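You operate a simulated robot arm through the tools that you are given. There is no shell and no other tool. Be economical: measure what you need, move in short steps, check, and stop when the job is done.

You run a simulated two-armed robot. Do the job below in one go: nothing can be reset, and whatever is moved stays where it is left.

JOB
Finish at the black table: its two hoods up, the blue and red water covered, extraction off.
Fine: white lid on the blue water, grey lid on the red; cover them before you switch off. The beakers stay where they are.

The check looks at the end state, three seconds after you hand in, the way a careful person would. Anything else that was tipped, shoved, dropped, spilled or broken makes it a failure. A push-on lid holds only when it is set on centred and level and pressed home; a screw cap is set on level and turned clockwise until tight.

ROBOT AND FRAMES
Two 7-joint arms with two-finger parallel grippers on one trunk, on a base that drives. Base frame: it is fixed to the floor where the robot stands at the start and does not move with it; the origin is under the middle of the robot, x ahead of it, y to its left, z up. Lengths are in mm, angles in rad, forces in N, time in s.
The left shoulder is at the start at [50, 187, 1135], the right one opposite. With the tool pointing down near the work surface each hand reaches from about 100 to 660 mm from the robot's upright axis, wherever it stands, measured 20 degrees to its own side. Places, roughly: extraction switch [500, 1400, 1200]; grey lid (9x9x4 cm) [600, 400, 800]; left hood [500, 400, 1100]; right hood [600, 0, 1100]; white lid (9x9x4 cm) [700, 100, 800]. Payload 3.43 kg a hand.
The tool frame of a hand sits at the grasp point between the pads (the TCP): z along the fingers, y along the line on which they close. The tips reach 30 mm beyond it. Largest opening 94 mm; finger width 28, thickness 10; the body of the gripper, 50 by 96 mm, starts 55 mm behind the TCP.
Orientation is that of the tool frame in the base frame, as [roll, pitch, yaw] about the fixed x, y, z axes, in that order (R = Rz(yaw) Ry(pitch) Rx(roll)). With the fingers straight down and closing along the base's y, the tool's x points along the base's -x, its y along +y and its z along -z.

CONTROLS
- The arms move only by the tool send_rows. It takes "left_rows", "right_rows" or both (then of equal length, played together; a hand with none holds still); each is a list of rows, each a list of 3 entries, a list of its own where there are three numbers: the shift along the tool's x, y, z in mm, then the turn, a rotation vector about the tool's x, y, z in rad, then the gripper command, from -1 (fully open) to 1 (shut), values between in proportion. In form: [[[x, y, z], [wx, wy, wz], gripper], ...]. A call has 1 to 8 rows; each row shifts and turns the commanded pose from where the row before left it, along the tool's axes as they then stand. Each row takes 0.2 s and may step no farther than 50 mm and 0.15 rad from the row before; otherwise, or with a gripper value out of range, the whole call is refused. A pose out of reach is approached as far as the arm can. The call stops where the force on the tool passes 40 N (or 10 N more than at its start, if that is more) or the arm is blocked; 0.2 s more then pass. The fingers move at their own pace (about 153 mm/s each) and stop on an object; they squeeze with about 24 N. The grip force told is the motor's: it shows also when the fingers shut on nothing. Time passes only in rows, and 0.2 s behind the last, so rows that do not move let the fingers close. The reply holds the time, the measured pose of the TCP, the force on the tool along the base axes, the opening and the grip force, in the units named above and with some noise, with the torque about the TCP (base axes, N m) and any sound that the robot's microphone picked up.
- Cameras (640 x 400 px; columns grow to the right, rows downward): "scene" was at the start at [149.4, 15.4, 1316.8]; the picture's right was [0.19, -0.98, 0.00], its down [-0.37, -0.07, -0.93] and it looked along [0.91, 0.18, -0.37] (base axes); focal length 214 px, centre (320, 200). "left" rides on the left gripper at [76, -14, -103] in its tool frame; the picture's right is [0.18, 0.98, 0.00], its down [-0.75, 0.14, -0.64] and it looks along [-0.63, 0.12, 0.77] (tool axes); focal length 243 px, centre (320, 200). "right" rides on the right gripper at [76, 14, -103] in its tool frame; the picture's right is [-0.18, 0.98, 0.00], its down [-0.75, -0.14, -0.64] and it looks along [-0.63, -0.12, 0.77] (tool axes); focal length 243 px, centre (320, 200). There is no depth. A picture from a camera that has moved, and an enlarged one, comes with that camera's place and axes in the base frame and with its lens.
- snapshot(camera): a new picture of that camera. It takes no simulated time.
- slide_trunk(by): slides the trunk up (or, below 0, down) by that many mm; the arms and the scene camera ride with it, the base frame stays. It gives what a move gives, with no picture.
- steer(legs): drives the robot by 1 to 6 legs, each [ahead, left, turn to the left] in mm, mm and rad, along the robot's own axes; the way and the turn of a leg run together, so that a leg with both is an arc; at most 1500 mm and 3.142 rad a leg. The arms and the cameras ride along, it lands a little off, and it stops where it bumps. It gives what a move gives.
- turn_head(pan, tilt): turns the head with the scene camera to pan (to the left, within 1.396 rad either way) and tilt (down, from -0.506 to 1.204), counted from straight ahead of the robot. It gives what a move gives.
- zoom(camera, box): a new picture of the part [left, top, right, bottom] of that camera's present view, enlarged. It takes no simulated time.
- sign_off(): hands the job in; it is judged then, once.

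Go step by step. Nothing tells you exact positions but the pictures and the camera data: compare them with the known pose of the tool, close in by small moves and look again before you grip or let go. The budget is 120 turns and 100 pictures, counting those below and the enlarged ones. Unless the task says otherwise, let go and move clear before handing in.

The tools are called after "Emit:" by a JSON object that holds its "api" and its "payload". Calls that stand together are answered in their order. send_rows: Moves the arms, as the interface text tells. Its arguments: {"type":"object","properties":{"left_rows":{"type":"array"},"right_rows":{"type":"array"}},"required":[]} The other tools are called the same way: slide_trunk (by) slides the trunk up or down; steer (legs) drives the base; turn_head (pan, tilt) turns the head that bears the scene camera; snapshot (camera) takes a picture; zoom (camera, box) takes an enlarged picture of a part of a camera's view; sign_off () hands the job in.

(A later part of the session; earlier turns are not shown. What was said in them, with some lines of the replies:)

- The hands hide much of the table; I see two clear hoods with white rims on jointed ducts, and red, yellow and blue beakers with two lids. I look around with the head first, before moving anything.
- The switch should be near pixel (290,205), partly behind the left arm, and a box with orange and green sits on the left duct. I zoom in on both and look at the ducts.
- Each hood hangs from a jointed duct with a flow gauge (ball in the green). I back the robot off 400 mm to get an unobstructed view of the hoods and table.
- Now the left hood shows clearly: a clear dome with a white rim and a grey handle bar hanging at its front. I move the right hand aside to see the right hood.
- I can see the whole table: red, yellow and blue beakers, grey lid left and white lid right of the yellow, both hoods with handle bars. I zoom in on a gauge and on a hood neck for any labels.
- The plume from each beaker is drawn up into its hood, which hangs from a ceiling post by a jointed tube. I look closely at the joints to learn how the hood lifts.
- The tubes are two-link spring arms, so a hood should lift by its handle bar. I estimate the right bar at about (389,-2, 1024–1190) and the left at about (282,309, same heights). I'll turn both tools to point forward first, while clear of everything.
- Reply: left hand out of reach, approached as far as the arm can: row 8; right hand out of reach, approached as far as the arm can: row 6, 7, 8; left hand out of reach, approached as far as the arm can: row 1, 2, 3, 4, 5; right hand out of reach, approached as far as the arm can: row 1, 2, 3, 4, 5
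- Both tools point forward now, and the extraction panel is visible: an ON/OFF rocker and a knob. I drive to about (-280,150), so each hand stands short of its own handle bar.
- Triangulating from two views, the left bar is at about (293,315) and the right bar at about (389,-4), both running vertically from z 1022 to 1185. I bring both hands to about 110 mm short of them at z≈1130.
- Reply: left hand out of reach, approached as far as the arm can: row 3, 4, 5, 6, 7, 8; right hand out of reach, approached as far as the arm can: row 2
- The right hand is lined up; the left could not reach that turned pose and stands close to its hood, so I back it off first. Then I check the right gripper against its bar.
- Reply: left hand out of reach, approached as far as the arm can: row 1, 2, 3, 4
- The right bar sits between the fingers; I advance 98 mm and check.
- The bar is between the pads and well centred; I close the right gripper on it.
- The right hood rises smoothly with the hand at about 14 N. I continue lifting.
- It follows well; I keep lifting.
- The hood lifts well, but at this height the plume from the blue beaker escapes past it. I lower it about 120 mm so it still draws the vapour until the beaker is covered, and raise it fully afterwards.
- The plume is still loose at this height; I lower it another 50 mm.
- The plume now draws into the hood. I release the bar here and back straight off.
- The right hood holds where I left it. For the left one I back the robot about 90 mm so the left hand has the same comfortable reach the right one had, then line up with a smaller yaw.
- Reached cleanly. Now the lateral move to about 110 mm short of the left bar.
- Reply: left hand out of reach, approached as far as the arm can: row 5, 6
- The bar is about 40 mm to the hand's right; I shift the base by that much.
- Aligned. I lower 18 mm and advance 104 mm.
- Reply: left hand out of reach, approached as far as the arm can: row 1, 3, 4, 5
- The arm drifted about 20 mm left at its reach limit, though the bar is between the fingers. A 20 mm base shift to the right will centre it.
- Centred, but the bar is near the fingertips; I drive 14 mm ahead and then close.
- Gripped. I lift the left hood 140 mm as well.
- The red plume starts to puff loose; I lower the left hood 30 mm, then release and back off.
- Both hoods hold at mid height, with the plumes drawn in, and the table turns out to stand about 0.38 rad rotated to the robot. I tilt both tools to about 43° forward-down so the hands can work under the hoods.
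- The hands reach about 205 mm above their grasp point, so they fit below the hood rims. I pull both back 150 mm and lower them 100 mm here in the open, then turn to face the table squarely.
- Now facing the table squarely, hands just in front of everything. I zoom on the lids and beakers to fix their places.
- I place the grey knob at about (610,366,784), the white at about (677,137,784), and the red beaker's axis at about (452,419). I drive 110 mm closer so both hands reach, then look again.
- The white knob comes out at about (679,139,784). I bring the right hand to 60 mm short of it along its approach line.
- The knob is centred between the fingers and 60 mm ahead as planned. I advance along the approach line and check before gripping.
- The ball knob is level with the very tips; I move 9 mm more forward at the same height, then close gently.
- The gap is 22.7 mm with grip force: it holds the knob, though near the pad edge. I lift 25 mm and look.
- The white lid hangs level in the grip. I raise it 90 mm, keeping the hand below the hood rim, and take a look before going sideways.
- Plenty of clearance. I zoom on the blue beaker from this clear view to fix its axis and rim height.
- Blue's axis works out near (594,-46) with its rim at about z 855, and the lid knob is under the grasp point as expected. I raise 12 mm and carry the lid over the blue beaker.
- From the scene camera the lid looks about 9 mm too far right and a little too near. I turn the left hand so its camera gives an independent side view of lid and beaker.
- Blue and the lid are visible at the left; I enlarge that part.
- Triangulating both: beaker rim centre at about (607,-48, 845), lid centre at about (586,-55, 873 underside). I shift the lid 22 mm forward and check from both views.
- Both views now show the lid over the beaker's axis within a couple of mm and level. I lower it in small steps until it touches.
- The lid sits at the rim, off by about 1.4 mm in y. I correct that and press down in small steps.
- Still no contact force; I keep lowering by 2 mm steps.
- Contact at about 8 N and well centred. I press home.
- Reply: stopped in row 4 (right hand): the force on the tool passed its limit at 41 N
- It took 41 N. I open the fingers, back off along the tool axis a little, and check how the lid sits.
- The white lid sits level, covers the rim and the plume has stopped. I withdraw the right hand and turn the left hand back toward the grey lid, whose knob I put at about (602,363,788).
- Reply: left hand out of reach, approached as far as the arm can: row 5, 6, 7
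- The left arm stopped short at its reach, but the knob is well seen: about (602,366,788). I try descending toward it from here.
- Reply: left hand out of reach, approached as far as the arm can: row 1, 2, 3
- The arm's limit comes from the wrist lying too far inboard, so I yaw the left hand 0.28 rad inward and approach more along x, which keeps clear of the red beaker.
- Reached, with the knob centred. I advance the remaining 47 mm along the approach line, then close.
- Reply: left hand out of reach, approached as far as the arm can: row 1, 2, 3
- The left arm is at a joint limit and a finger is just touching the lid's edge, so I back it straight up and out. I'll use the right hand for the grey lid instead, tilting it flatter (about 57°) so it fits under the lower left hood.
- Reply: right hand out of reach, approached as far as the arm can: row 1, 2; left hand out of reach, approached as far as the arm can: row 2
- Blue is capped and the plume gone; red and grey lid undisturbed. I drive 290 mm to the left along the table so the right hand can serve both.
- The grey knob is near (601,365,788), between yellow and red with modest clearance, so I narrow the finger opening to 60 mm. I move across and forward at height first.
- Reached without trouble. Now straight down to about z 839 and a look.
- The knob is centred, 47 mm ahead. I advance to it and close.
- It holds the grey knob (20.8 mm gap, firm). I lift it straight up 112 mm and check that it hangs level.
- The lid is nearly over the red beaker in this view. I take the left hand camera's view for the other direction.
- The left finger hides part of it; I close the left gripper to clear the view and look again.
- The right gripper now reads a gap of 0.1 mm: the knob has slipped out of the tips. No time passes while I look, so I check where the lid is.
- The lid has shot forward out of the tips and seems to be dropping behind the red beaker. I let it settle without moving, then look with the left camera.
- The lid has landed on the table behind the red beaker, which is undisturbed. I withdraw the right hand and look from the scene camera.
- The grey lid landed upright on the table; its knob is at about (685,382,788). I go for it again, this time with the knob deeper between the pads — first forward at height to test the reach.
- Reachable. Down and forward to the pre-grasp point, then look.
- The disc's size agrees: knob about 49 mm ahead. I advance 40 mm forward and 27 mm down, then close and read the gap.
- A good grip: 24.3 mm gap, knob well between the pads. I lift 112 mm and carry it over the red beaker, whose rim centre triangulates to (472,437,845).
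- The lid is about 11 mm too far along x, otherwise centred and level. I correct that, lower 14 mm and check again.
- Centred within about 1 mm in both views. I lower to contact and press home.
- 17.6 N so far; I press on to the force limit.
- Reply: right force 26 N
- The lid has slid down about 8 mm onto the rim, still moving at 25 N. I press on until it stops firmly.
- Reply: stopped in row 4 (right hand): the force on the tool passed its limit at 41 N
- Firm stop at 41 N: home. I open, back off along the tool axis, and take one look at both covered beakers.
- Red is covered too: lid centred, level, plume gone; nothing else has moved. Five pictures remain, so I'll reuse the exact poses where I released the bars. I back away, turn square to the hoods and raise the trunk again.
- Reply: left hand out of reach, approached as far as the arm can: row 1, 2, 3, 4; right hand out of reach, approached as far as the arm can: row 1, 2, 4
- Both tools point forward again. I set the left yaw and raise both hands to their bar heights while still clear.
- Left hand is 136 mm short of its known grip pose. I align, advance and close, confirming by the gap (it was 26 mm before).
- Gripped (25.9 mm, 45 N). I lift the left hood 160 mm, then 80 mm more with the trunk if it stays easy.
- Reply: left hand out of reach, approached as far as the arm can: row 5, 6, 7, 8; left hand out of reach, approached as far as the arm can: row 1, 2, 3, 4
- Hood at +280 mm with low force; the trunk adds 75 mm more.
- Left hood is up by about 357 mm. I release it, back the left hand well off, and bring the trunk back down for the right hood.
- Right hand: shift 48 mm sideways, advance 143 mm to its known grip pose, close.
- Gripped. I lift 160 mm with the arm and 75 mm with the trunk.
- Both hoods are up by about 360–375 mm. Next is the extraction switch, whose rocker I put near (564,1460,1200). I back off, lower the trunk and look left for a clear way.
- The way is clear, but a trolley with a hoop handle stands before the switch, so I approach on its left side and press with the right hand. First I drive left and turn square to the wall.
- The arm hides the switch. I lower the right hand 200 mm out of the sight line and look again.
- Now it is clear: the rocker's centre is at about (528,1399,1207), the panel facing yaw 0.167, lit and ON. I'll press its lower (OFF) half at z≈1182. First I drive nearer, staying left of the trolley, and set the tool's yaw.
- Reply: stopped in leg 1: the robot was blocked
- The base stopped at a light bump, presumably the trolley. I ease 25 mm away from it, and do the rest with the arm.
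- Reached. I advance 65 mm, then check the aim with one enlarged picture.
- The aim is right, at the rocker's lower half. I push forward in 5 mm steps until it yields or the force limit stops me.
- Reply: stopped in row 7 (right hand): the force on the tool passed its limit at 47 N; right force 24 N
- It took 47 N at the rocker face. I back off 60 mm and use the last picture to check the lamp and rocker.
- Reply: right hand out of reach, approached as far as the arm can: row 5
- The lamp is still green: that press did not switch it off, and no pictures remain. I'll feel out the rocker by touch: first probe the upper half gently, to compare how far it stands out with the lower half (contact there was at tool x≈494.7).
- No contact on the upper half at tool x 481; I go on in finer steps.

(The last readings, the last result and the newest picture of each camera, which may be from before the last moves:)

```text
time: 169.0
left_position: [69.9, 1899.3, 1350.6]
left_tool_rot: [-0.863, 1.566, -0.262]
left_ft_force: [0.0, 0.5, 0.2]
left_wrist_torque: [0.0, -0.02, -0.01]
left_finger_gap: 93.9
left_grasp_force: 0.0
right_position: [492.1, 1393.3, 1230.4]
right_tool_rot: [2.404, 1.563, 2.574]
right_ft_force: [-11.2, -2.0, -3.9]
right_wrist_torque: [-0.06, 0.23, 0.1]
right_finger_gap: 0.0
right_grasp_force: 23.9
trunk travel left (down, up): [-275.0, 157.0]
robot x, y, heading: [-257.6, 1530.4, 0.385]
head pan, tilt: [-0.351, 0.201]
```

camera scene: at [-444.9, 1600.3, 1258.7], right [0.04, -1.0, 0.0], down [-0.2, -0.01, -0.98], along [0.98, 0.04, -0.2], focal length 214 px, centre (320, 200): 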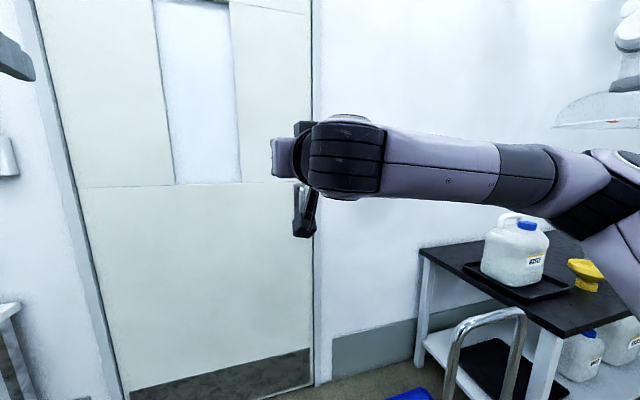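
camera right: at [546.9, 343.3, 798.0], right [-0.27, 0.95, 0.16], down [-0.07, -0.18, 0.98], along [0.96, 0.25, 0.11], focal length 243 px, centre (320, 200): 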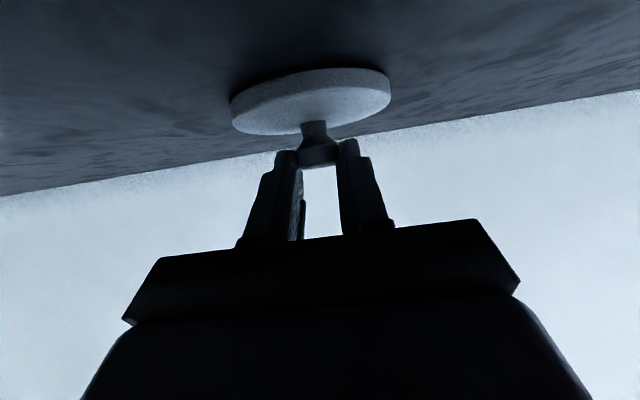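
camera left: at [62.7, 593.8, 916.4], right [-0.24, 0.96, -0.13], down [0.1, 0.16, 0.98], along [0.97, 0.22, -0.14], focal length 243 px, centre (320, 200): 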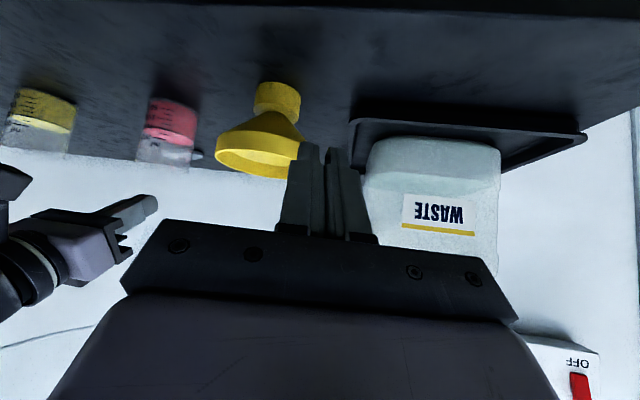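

The upper half is met at x≈492. Now the same gentle probe on the lower half at z≈1186.

Emit:
{"api": "send_rows", "payload": {"right_rows": [[[0, 0, -12], [0, 0, 0], 1], [[0, 0, -8], [0, 0, 0], 1], [[22, 0, 0], [0, 0, 0], 1], [[22, 0, 0], [0, 0, 0], 1], [[0, 0, 6], [0, 0, 0], 1], [[0, 0, 6], [0, 0, 0], 1]]}}

Emit:
{"api": "send_rows", "payload": {"right_rows": [[[0, 0, 2], [0, 0, 0], 1], [[0, 0, 1.5], [0, 0, 0], 1]]}}

Emit:
{"api": "send_rows", "payload": {"right_rows": [[[0, 0, 1.5], [0, 0, 0], 1], [[0, 0, 1.5], [0, 0, 0], 1]]}}

```text
time: 170.4
left_position: [71.0, 1900.9, 1351.0]
left_tool_rot: [-0.995, 1.565, -0.393]
left_ft_force: [-0.3, -0.5, -0.2]
left_wrist_torque: [-0.01, -0.04, 0.0]
left_finger_gap: 93.9
left_grasp_force: 0.0
right_position: [485.6, 1392.9, 1185.5]
right_tool_rot: [2.362, 1.562, 2.535]
right_ft_force: [-1.5, 0.4, -0.6]
right_wrist_torque: [0.0, 0.08, 0.04]
right_finger_gap: 0.0
right_grasp_force: 24.4
trunk travel left (down, up): [-275.0, 157.0]
robot x, y, heading: [-259.7, 1525.6, 0.388]
head pan, tilt: [-0.351, 0.201]
```

```text
time: 171.0
left_position: [71.6, 1901.2, 1349.6]
left_tool_rot: [-0.997, 1.567, -0.393]
left_ft_force: [1.7, 0.9, 0.9]
left_wrist_torque: [-0.01, 0.04, -0.05]
left_finger_gap: 94.1
left_grasp_force: 0.1
right_position: [490.5, 1393.2, 1185.7]
right_tool_rot: [2.31, 1.562, 2.481]
right_ft_force: [-1.3, 0.3, -1.2]
right_wrist_torque: [-0.01, 0.01, 0.0]
right_finger_gap: 0.0
right_grasp_force: 24.0
trunk travel left (down, up): [-275.0, 157.0]
robot x, y, heading: [-262.9, 1529.8, 0.393]
head pan, tilt: [-0.351, 0.201]
```

```text
time: 171.6
left_position: [72.3, 1900.5, 1351.9]
left_tool_rot: [-1.013, 1.565, -0.412]
left_ft_force: [0.4, 0.0, -0.2]
left_wrist_torque: [0.0, 0.0, 0.0]
left_finger_gap: 93.8
left_grasp_force: 0.1
right_position: [493.0, 1393.4, 1186.1]
right_tool_rot: [2.267, 1.562, 2.438]
right_ft_force: [-0.2, 0.4, -0.1]
right_wrist_torque: [0.0, 0.04, 0.03]
right_finger_gap: 0.0
right_grasp_force: 23.5
trunk travel left (down, up): [-275.0, 157.0]
robot x, y, heading: [-261.1, 1529.9, 0.387]
head pan, tilt: [-0.351, 0.201]
```

Lower half still not met at 493, so it stands further in than the upper half. I continue to find exactly where it is met.

Emit:
{"api": "send_rows", "payload": {"right_rows": [[[0, 0, 1], [0, 0, 0], 1], [[0, 0, 1], [0, 0, 0], 1]]}}

Emit:
{"api": "send_rows", "payload": {"right_rows": [[[0, 0, 1], [0, 0, 0], 1], [[0, 0, 1], [0, 0, 0], 1]]}}

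Emit:
{"api": "send_rows", "payload": {"right_rows": [[[0, 0, 1], [0, 0, 0], 1], [[0, 0, 1], [0, 0, 0], 1]]}}

```text
time: 172.2
left_position: [70.5, 1900.5, 1350.6]
left_tool_rot: [-0.847, 1.564, -0.246]
left_ft_force: [0.9, -0.2, 0.6]
left_wrist_torque: [0.03, 0.02, 0.02]
left_finger_gap: 93.9
left_grasp_force: 0.0
right_position: [493.2, 1392.7, 1185.6]
right_tool_rot: [2.314, 1.564, 2.484]
right_ft_force: [-12.1, -2.6, -3.7]
right_wrist_torque: [-0.01, -0.04, 0.11]
right_finger_gap: 0.0
right_grasp_force: 23.6
trunk travel left (down, up): [-275.0, 157.0]
robot x, y, heading: [-260.6, 1527.7, 0.386]
head pan, tilt: [-0.351, 0.201]
```

```text
time: 172.8
left_position: [67.2, 1898.6, 1351.2]
left_tool_rot: [-0.695, 1.564, -0.093]
left_ft_force: [-0.3, -0.7, 0.3]
left_wrist_torque: [0.01, 0.01, -0.01]
left_finger_gap: 93.7
left_grasp_force: 0.1
right_position: [493.9, 1392.8, 1185.3]
right_tool_rot: [2.369, 1.562, 2.541]
right_ft_force: [-31.5, -6.6, -13.6]
right_wrist_torque: [-0.1, -0.03, 0.3]
right_finger_gap: 0.2
right_grasp_force: 24.1
trunk travel left (down, up): [-275.0, 157.0]
robot x, y, heading: [-263.8, 1526.2, 0.387]
head pan, tilt: [-0.351, 0.201]
```

```text
time: 173.3
left_position: [70.0, 1899.2, 1350.7]
left_tool_rot: [-0.735, 1.562, -0.133]
left_ft_force: [-0.2, 0.0, -0.3]
left_wrist_torque: [-0.01, 0.04, -0.01]
left_finger_gap: 93.9
left_grasp_force: 0.1
right_position: [493.7, 1392.4, 1186.6]
right_tool_rot: [2.517, 1.561, 2.691]
right_ft_force: [-23.2, -6.0, -4.8]
right_wrist_torque: [0.0, -0.17, 0.16]
right_finger_gap: 0.0
right_grasp_force: 23.7
trunk travel left (down, up): [-275.0, 157.0]
robot x, y, heading: [-263.2, 1526.8, 0.385]
head pan, tilt: [-0.351, 0.201]
stopped in row 2 (right hand): the force on the tool passed its limit at 48 N (the readings are from after the stop); the commanded pose is now the measured one
```

The lower half is rigid at 493.7: it cannot go further in, and the lamp was green with it in. In all three views the rocker leaned with its top outward. So the half that can still travel is the upper one; I press there and watch for it giving way.

Emit:
{"api": "send_rows", "payload": {"right_rows": [[[0, 0, -12], [0, 0, 0], 1], [[0, 0, -6], [0, 0, 0], 1], [[-22, 0, 0], [0, 0, 0], 1], [[-22, 0, 0], [0, 0, 0], 1], [[0, 0, 6], [0, 0, 0], 1], [[0, 0, 6], [0, 0, 0], 1], [[0, 0, 3], [0, 0, 0], 1]]}}

Emit:
{"api": "send_rows", "payload": {"right_rows": [[[0, 0, 1.5], [0, 0, 0], 1], [[0, 0, 1.5], [0, 0, 0], 1], [[0, 0, 1.5], [0, 0, 0], 1]]}}

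```text
time: 174.9
left_position: [68.6, 1899.2, 1350.0]
left_tool_rot: [-0.868, 1.563, -0.268]
left_ft_force: [0.3, -0.2, 0.9]
left_wrist_torque: [0.01, 0.0, 0.0]
left_finger_gap: 94.4
left_grasp_force: 0.0
right_position: [493.7, 1393.3, 1230.4]
right_tool_rot: [2.527, 1.561, 2.701]
right_ft_force: [-8.4, -2.7, 0.8]
right_wrist_torque: [-0.02, 0.07, 0.04]
right_finger_gap: 0.4
right_grasp_force: 24.1
trunk travel left (down, up): [-275.0, 157.0]
robot x, y, heading: [-259.3, 1526.8, 0.387]
head pan, tilt: [-0.351, 0.201]
```

```text
time: 175.8
left_position: [67.8, 1898.4, 1350.9]
left_tool_rot: [-0.72, 1.562, -0.12]
left_ft_force: [0.6, 0.0, 0.1]
left_wrist_torque: [-0.02, -0.02, 0.0]
left_finger_gap: 94.0
left_grasp_force: 0.2
right_position: [493.1, 1394.5, 1229.7]
right_tool_rot: [2.592, 1.56, 2.764]
right_ft_force: [-24.0, -5.6, -3.6]
right_wrist_torque: [-0.17, 0.39, 0.18]
right_finger_gap: 0.2
right_grasp_force: 24.5
trunk travel left (down, up): [-275.0, 157.0]
robot x, y, heading: [-260.7, 1527.3, 0.383]
head pan, tilt: [-0.351, 0.201]
stopped in row 3 (right hand): the force on the tool passed its limit at 41 N (the readings are from after the stop); the commanded pose is now the measured one
```

Both halves are rigid at the same depth. The torques show why: in each case the contact lay at the edge of the 28 mm tall fingertip nearest the rocker's middle (z≈1200–1218) — I was pushing on its pivot ridge. So I press much lower, at the rocker's bottom end, and 8 mm further left.

Emit:
{"api": "send_rows", "payload": {"right_rows": [[[0, 0, -12], [0, 0, 0], 1], [[0, 0, -8], [0, 0, 0], 1], [[31, 4, 0], [0, 0, 0], 1], [[31, 4, 0], [0, 0, 0], 1], [[0, 0, 6], [0, 0, 0], 1], [[0, 0, 6], [0, 0, 0], 1], [[0, 0, 5], [0, 0, 0], 1]]}}

Emit:
{"api": "send_rows", "payload": {"right_rows": [[[0, 0, 2], [0, 0, 0], 1], [[0, 0, 2], [0, 0, 0], 1]]}}

```text
time: 177.3
left_position: [71.9, 1899.6, 1350.4]
left_tool_rot: [-1.133, 1.566, -0.532]
left_ft_force: [-0.6, 0.3, 0.0]
left_wrist_torque: [-0.02, -0.01, 0.01]
left_finger_gap: 94.0
left_grasp_force: 0.1
right_position: [494.2, 1404.7, 1161.8]
right_tool_rot: [3.001, 1.551, -3.11]
right_ft_force: [-2.5, 2.4, -10.7]
right_wrist_torque: [-0.12, 0.31, 0.1]
right_finger_gap: 0.0
right_grasp_force: 24.0
trunk travel left (down, up): [-275.0, 157.0]
robot x, y, heading: [-263.8, 1532.2, 0.387]
head pan, tilt: [-0.351, 0.201]
```

```text
time: 177.9
left_position: [72.0, 1898.7, 1350.5]
left_tool_rot: [-0.905, 1.566, -0.306]
left_ft_force: [0.2, 0.2, 0.4]
left_wrist_torque: [0.01, -0.02, 0.02]
left_finger_gap: 94.1
left_grasp_force: 0.2
right_position: [495.5, 1404.8, 1161.0]
right_tool_rot: [3.0, 1.55, -3.107]
right_ft_force: [-27.5, 1.1, -24.8]
right_wrist_torque: [-0.25, 0.35, 0.28]
right_finger_gap: 0.1
right_grasp_force: 24.1
trunk travel left (down, up): [-275.0, 157.0]
robot x, y, heading: [-264.1, 1525.7, 0.385]
head pan, tilt: [-0.351, 0.201]
```

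The tip slid under the rocker's bottom end, which therefore still stands out. To learn which end is in, I probe the very top end the same way (tip bottom edge at z≈1236).

Emit:
{"api": "send_rows", "payload": {"right_rows": [[[0, 0, -20], [0, 0, 0], 1], [[-30, -2, 0], [0, 0, 0], 1], [[-30, -2, 0], [0, 0, 0], 1], [[-29, 0, 0], [0, 0, 0], 1], [[0, 0, 6], [0, 0, 0], 1], [[0, 0, 6], [0, 0, 0], 1]]}}

Emit:
{"api": "send_rows", "payload": {"right_rows": [[[0, 0, 2], [0, 0, 0], 1], [[0, 0, 2], [0, 0, 0], 1]]}}

Emit:
{"api": "send_rows", "payload": {"right_rows": [[[0, 0, 2], [0, 0, 0], 1], [[0, 0, 2], [0, 0, 0], 1]]}}

```text
time: 179.3
left_position: [70.3, 1899.6, 1350.1]
left_tool_rot: [-1.014, 1.566, -0.414]
left_ft_force: [0.6, -0.5, 0.2]
left_wrist_torque: [0.02, 0.01, 0.0]
left_finger_gap: 94.3
left_grasp_force: 0.1
right_position: [491.2, 1398.7, 1253.5]
right_tool_rot: [2.882, 1.558, 3.053]
right_ft_force: [0.6, 0.0, 0.1]
right_wrist_torque: [-0.02, -0.01, 0.02]
right_finger_gap: 0.0
right_grasp_force: 24.5
trunk travel left (down, up): [-275.0, 157.0]
robot x, y, heading: [-262.9, 1530.5, 0.386]
head pan, tilt: [-0.351, 0.201]
```

```text
time: 179.9
left_position: [71.7, 1899.6, 1350.2]
left_tool_rot: [-0.99, 1.566, -0.388]
left_ft_force: [-1.2, 0.2, 0.5]
left_wrist_torque: [0.0, 0.0, 0.02]
left_finger_gap: 93.9
left_grasp_force: 0.1
right_position: [494.3, 1397.6, 1253.6]
right_tool_rot: [2.817, 1.557, 2.99]
right_ft_force: [1.1, 0.3, -0.3]
right_wrist_torque: [0.01, 0.0, -0.01]
right_finger_gap: 0.1
right_grasp_force: 24.0
trunk travel left (down, up): [-275.0, 157.0]
robot x, y, heading: [-258.0, 1527.6, 0.387]
head pan, tilt: [-0.351, 0.201]
```

```text
time: 180.6
left_position: [68.7, 1899.8, 1351.6]
left_tool_rot: [-0.822, 1.564, -0.221]
left_ft_force: [0.1, -0.7, -0.1]
left_wrist_torque: [0.0, 0.01, -0.04]
left_finger_gap: 94.1
left_grasp_force: 0.0
right_position: [496.0, 1397.7, 1253.8]
right_tool_rot: [2.873, 1.557, 3.046]
right_ft_force: [-15.9, -3.6, -7.0]
right_wrist_torque: [-0.14, 0.39, 0.17]
right_finger_gap: 0.0
right_grasp_force: 24.3
trunk travel left (down, up): [-275.0, 157.0]
robot x, y, heading: [-262.6, 1527.5, 0.382]
head pan, tilt: [-0.351, 0.201]
```

The profile now makes sense: a domed rocker with its top end further in (525.4) than its bottom end (523.8) — still ON, and the bottom end needs a firmer push away from the pivot. I tilt the tool 0.35 rad upward so that its lower edge leads, and aim that edge at z≈1181.

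Emit:
{"api": "send_rows", "payload": {"right_rows": [[[0, 0, -25], [0, 0, 0], 1], [[0, 0, 0], [0, -0.117, 0], 1], [[0, 0, 0], [0, -0.117, 0], 1], [[0, 0, 0], [0, -0.117, 0], 1], [[32.8, 0, -12], [0, 0, 0], 1], [[32.8, 0, -12], [0, 0, 0], 1], [[4, 0, 11], [0, 0, 0], 1]]}}

```text
time: 182.2
left_position: [71.2, 1899.0, 1350.7]
left_tool_rot: [-1.012, 1.566, -0.411]
left_ft_force: [-1.0, 0.0, 1.5]
left_wrist_torque: [-0.08, 0.02, 0.01]
left_finger_gap: 93.9
left_grasp_force: 0.1
right_position: [472.2, 1368.9, 1217.3]
right_tool_rot: [0.051, 1.418, 0.25]
right_ft_force: [0.4, -0.8, -0.2]
right_wrist_torque: [-0.02, 0.0, 0.01]
right_finger_gap: 0.0
right_grasp_force: 24.4
right hand out of reach, approached as far as the arm can: row 3, 4, 5, 6, 7
trunk travel left (down, up): [-275.0, 157.0]
robot x, y, heading: [-258.2, 1528.8, 0.385]
head pan, tilt: [-0.351, 0.201]
```

The arm limits that tilt to about 0.15 rad, which is still enough for the lower edge to lead. I shift to the aim point from here.

Emit:
{"api": "send_rows", "payload": {"right_rows": [[[0, 12, -5], [0, 0, 0], 1], [[14, 12.5, 0], [0, 0, 0], 1], [[14.5, 0, 0], [0, 0, 0], 1]]}}

```text
time: 182.9
left_position: [70.7, 1900.0, 1350.9]
left_tool_rot: [-0.985, 1.566, -0.387]
left_ft_force: [0.4, -0.1, 0.9]
left_wrist_torque: [0.03, 0.04, 0.0]
left_finger_gap: 94.0
left_grasp_force: 0.1
right_position: [473.0, 1369.7, 1216.9]
right_tool_rot: [0.051, 1.418, 0.25]
right_ft_force: [-0.8, -0.9, -0.3]
right_wrist_torque: [-0.01, -0.02, 0.03]
right_finger_gap: 0.2
right_grasp_force: 24.2
right hand out of reach, approached as far as the arm can: row 1, 2, 3
trunk travel left (down, up): [-275.0, 157.0]
robot x, y, heading: [-260.5, 1529.1, 0.387]
head pan, tilt: [-0.351, 0.201]
```

I undo the upward tilt to free the arm and see where it settles.

Emit:
{"api": "send_rows", "payload": {"right_rows": [[[0, 0, -10], [0, 0.117, 0], 1], [[0, 0, 0], [0, 0.117, 0], 1], [[0, 0, 0], [0, 0, 0], 1]]}}

```text
time: 183.8
left_position: [70.2, 1899.5, 1350.3]
left_tool_rot: [-0.98, 1.567, -0.378]
left_ft_force: [-0.1, 0.0, 0.0]
left_wrist_torque: [0.01, -0.01, 0.01]
left_finger_gap: 94.1
left_grasp_force: 0.1
right_position: [463.2, 1368.7, 1215.2]
right_tool_rot: [3.084, 1.499, -3.026]
right_ft_force: [-0.4, -0.5, 0.4]
right_wrist_torque: [0.0, -0.01, 0.0]
right_finger_gap: 0.0
right_grasp_force: 23.4
trunk travel left (down, up): [-275.0, 157.0]
robot x, y, heading: [-262.7, 1527.2, 0.382]
head pan, tilt: [-0.351, 0.201]
```

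Freed. I level the tool, go to z≈1176 and press firmly there: the contact will be about 20 mm below the pivot.

Emit:
{"api": "send_rows", "payload": {"right_rows": [[[0, 0, 0], [0, -0.07, 0], 1], [[13, 8.7, 6], [0, 0, 0], 1], [[13, 8.7, 6], [0, 0, 0], 1], [[13, 8.7, 6], [0, 0, 0], 1], [[0, 0, 6], [0, 0, 0], 1], [[0, 0, 2], [0, 0, 0], 1]]}}

Emit:
{"api": "send_rows", "payload": {"right_rows": [[[0, 0, 2], [0, 0, 0], 1], [[0, 0, 2], [0, 0, 0], 1], [[0, 0, 2], [0, 0, 0], 1], [[0, 0, 2], [0, 0, 0], 1], [[0, 0, 2], [0, 0, 0], 1], [[0, 0, 2], [0, 0, 0], 1]]}}

```text
time: 185.2
left_position: [70.8, 1899.3, 1349.5]
left_tool_rot: [-0.971, 1.566, -0.371]
left_ft_force: [-0.2, -1.4, 0.6]
left_wrist_torque: [-0.05, 0.01, 0.01]
left_finger_gap: 94.1
left_grasp_force: 0.2
right_position: [484.6, 1397.9, 1176.0]
right_tool_rot: [2.172, 1.566, 2.347]
right_ft_force: [-1.5, -0.6, -2.4]
right_wrist_torque: [0.01, 0.07, -0.03]
right_finger_gap: 0.1
right_grasp_force: 23.6
trunk travel left (down, up): [-275.0, 157.0]
robot x, y, heading: [-261.4, 1527.6, 0.388]
head pan, tilt: [-0.351, 0.201]
```

```text
time: 186.6
left_position: [67.9, 1899.7, 1350.8]
left_tool_rot: [-0.752, 1.565, -0.152]
left_ft_force: [-0.2, 0.1, -0.1]
left_wrist_torque: [0.03, 0.0, -0.01]
left_finger_gap: 94.0
left_grasp_force: 0.0
right_position: [493.1, 1400.4, 1176.3]
right_tool_rot: [2.105, 1.566, 2.276]
right_ft_force: [-23.6, -4.8, -10.3]
right_wrist_torque: [-0.1, -0.08, 0.22]
right_finger_gap: 0.0
right_grasp_force: 24.0
trunk travel left (down, up): [-275.0, 157.0]
robot x, y, heading: [-259.1, 1526.0, 0.383]
head pan, tilt: [-0.351, 0.201]
```

Contact at 493.1 with 24 N, no yield yet; I push on.

Emit:
{"api": "send_rows", "payload": {"right_rows": [[[0, 0, 2], [0, 0, 0], 1], [[0, 0, 1.5], [0, 0, 0], 1], [[0, 0, 1.5], [0, 0, 0], 1], [[0, 0, 1.5], [0, 0, 0], 1], [[0, 0, 1.5], [0, 0, 0], 1]]}}

```text
time: 187.0
left_position: [67.9, 1898.8, 1351.1]
left_tool_rot: [-0.732, 1.562, -0.131]
left_ft_force: [0.3, 0.3, 0.5]
left_wrist_torque: [0.05, 0.01, 0.02]
left_finger_gap: 94.0
left_grasp_force: 0.0
right_position: [494.3, 1400.9, 1176.7]
right_tool_rot: [2.301, 1.563, 2.475]
right_ft_force: [-21.2, -5.2, -4.1]
right_wrist_torque: [0.02, -0.13, 0.17]
right_finger_gap: 0.0
right_grasp_force: 23.9
trunk travel left (down, up): [-275.0, 157.0]
robot x, y, heading: [-261.8, 1527.6, 0.387]
head pan, tilt: [-0.351, 0.201]
stopped in row 2 (right hand): the force on the tool passed its limit at 43 N (the readings are from after the stop); the commanded pose is now the measured one
```

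Still rigid at 43 N. I now press equally hard at the extreme top end (tip's lower edge at about z 1233) to see whether that end gives way.

Emit:
{"api": "send_rows", "payload": {"right_rows": [[[0, 0, -12], [0, 0, 0], 1], [[0, 0, -8], [0, 0, 0], 1], [[-35, 0, 0], [0, 0, 0], 1], [[-36, 0, 0], [0, 0, 0], 1], [[0, 0, 8], [0, 0, 0], 1], [[0, 0, 8], [0, 0, 0], 1]]}}

Emit:
{"api": "send_rows", "payload": {"right_rows": [[[0, 0, 2], [0, 0, 0], 1], [[0, 0, 2], [0, 0, 0], 1], [[0, 0, 2], [0, 0, 0], 1], [[0, 0, 2], [0, 0, 0], 1], [[0, 0, 2], [0, 0, 0], 1], [[0, 0, 2], [0, 0, 0], 1], [[0, 0, 2], [0, 0, 0], 1]]}}

```text
time: 188.4
left_position: [70.9, 1900.2, 1350.0]
left_tool_rot: [-1.033, 1.567, -0.432]
left_ft_force: [-0.7, 0.7, -0.1]
left_wrist_torque: [0.0, 0.02, -0.02]
left_finger_gap: 93.9
left_grasp_force: 0.1
right_position: [494.3, 1400.0, 1245.1]
right_tool_rot: [2.707, 1.562, 2.883]
right_ft_force: [-0.6, -0.2, 0.7]
right_wrist_torque: [0.02, 0.01, 0.02]
right_finger_gap: 0.1
right_grasp_force: 24.2
trunk travel left (down, up): [-275.0, 157.0]
robot x, y, heading: [-263.1, 1529.1, 0.382]
head pan, tilt: [-0.351, 0.201]
```

```text
time: 189.3
left_position: [67.7, 1898.3, 1351.2]
left_tool_rot: [-0.733, 1.563, -0.132]
left_ft_force: [0.4, -0.5, 0.2]
left_wrist_torque: [-0.02, 0.03, -0.01]
left_finger_gap: 93.9
left_grasp_force: 0.1
right_position: [494.8, 1399.7, 1246.1]
right_tool_rot: [2.806, 1.56, 2.981]
right_ft_force: [-22.4, -5.0, -4.9]
right_wrist_torque: [-0.14, 0.43, 0.17]
right_finger_gap: 0.0
right_grasp_force: 23.8
trunk travel left (down, up): [-275.0, 157.0]
robot x, y, heading: [-263.4, 1528.7, 0.387]
head pan, tilt: [-0.351, 0.201]
stopped in row 4 (right hand): the force on the tool passed its limit at 43 N (the readings are from after the stop); the commanded pose is now the measured one
```

Both ends come to a rigid stop at about the same depth. That means the rocker had already tipped at the light touch (about 1–2 N, as I felt at x≈485) and I was then bearing on its stop. The picture after the firm bottom press showed the lamp green with the bottom in, so ON is bottom-in here. My last press left the top in, which should be OFF. I withdraw straight back without touching it again.

Emit:
{"api": "send_rows", "payload": {"right_rows": [[[0, 0, -20], [0, 0, 0], 1], [[0, 0, -40], [0, 0, 0], 1], [[0, 0, -40], [0, 0, 0], 1], [[0, 0, -30], [0, 0, 0], 1]]}}

Emit:
{"api": "steer", "payload": {"legs": [[-200, 60, 0]]}}

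```text
time: 190.3
left_position: [69.8, 1899.4, 1349.8]
left_tool_rot: [-0.919, 1.566, -0.317]
left_ft_force: [0.1, -0.4, -0.5]
left_wrist_torque: [-0.01, -0.01, 0.01]
left_finger_gap: 93.7
left_grasp_force: 0.0
right_position: [369.5, 1379.9, 1244.8]
right_tool_rot: [2.96, 1.558, 3.134]
right_ft_force: [-0.6, 0.3, 0.2]
right_wrist_torque: [-0.01, -0.03, 0.0]
right_finger_gap: 0.0
right_grasp_force: 24.1
trunk travel left (down, up): [-275.0, 157.0]
robot x, y, heading: [-260.5, 1523.7, 0.385]
head pan, tilt: [-0.351, 0.201]
```

```text
time: 191.9
left_position: [-137.5, 1880.1, 1349.4]
left_tool_rot: [-0.973, 1.565, -0.372]
left_ft_force: [0.4, 0.1, 0.2]
left_wrist_torque: [0.01, -0.01, 0.02]
left_finger_gap: 94.1
left_grasp_force: 0.1
right_position: [163.7, 1360.8, 1245.5]
right_tool_rot: [2.947, 1.557, 3.125]
right_ft_force: [-0.3, 0.9, -0.2]
right_wrist_torque: [0.01, 0.03, 0.01]
right_finger_gap: 0.1
right_grasp_force: 23.7
trunk travel left (down, up): [-275.0, 157.0]
robot x, y, heading: [-469.6, 1506.1, 0.381]
head pan, tilt: [-0.351, 0.201]
```

Both hands are clear, the hoods are up and the two beakers are lidded. The switch state is inferred from touch rather than seen, because my pictures are used up. I hand in now.

Emit:
{"api": "sign_off", "payload": {}}

```text
The job is handed in.
```

I've handed the job in. Both hoods are up, with the white lid on the blue water and the grey lid on the red, but **I couldn't confirm that extraction is off**.

- **Extraction:** I pressed the switch only after both lids were on. After my first press, on the OFF (lower) half, the lamp was still green. Without pictures, I then pressed by feel at both ends, so it may have toggled more than once. My last press was on the upper half, the one labelled ON. I judged that to be off because the lamp was green with the lower half in. If that's wrong, the extraction is still running.
- **Lids:** both looked centred and level, and I pressed each until it stopped firmly at about 41 N. No vapour was coming from either beaker in the last views I had.
- **Grey lid dropped:** it slipped out of the gripper once and landed upright on the table. I saw nothing knocked over or spilled, and I picked it up again.
- **Vapour:** some escaped while I tried out hood heights, before the beakers were covered.
- **Trolley:** the base was blocked while I drove to the switch, most likely by the trolley in front of it. I moved away, but I couldn't check whether it shifted.
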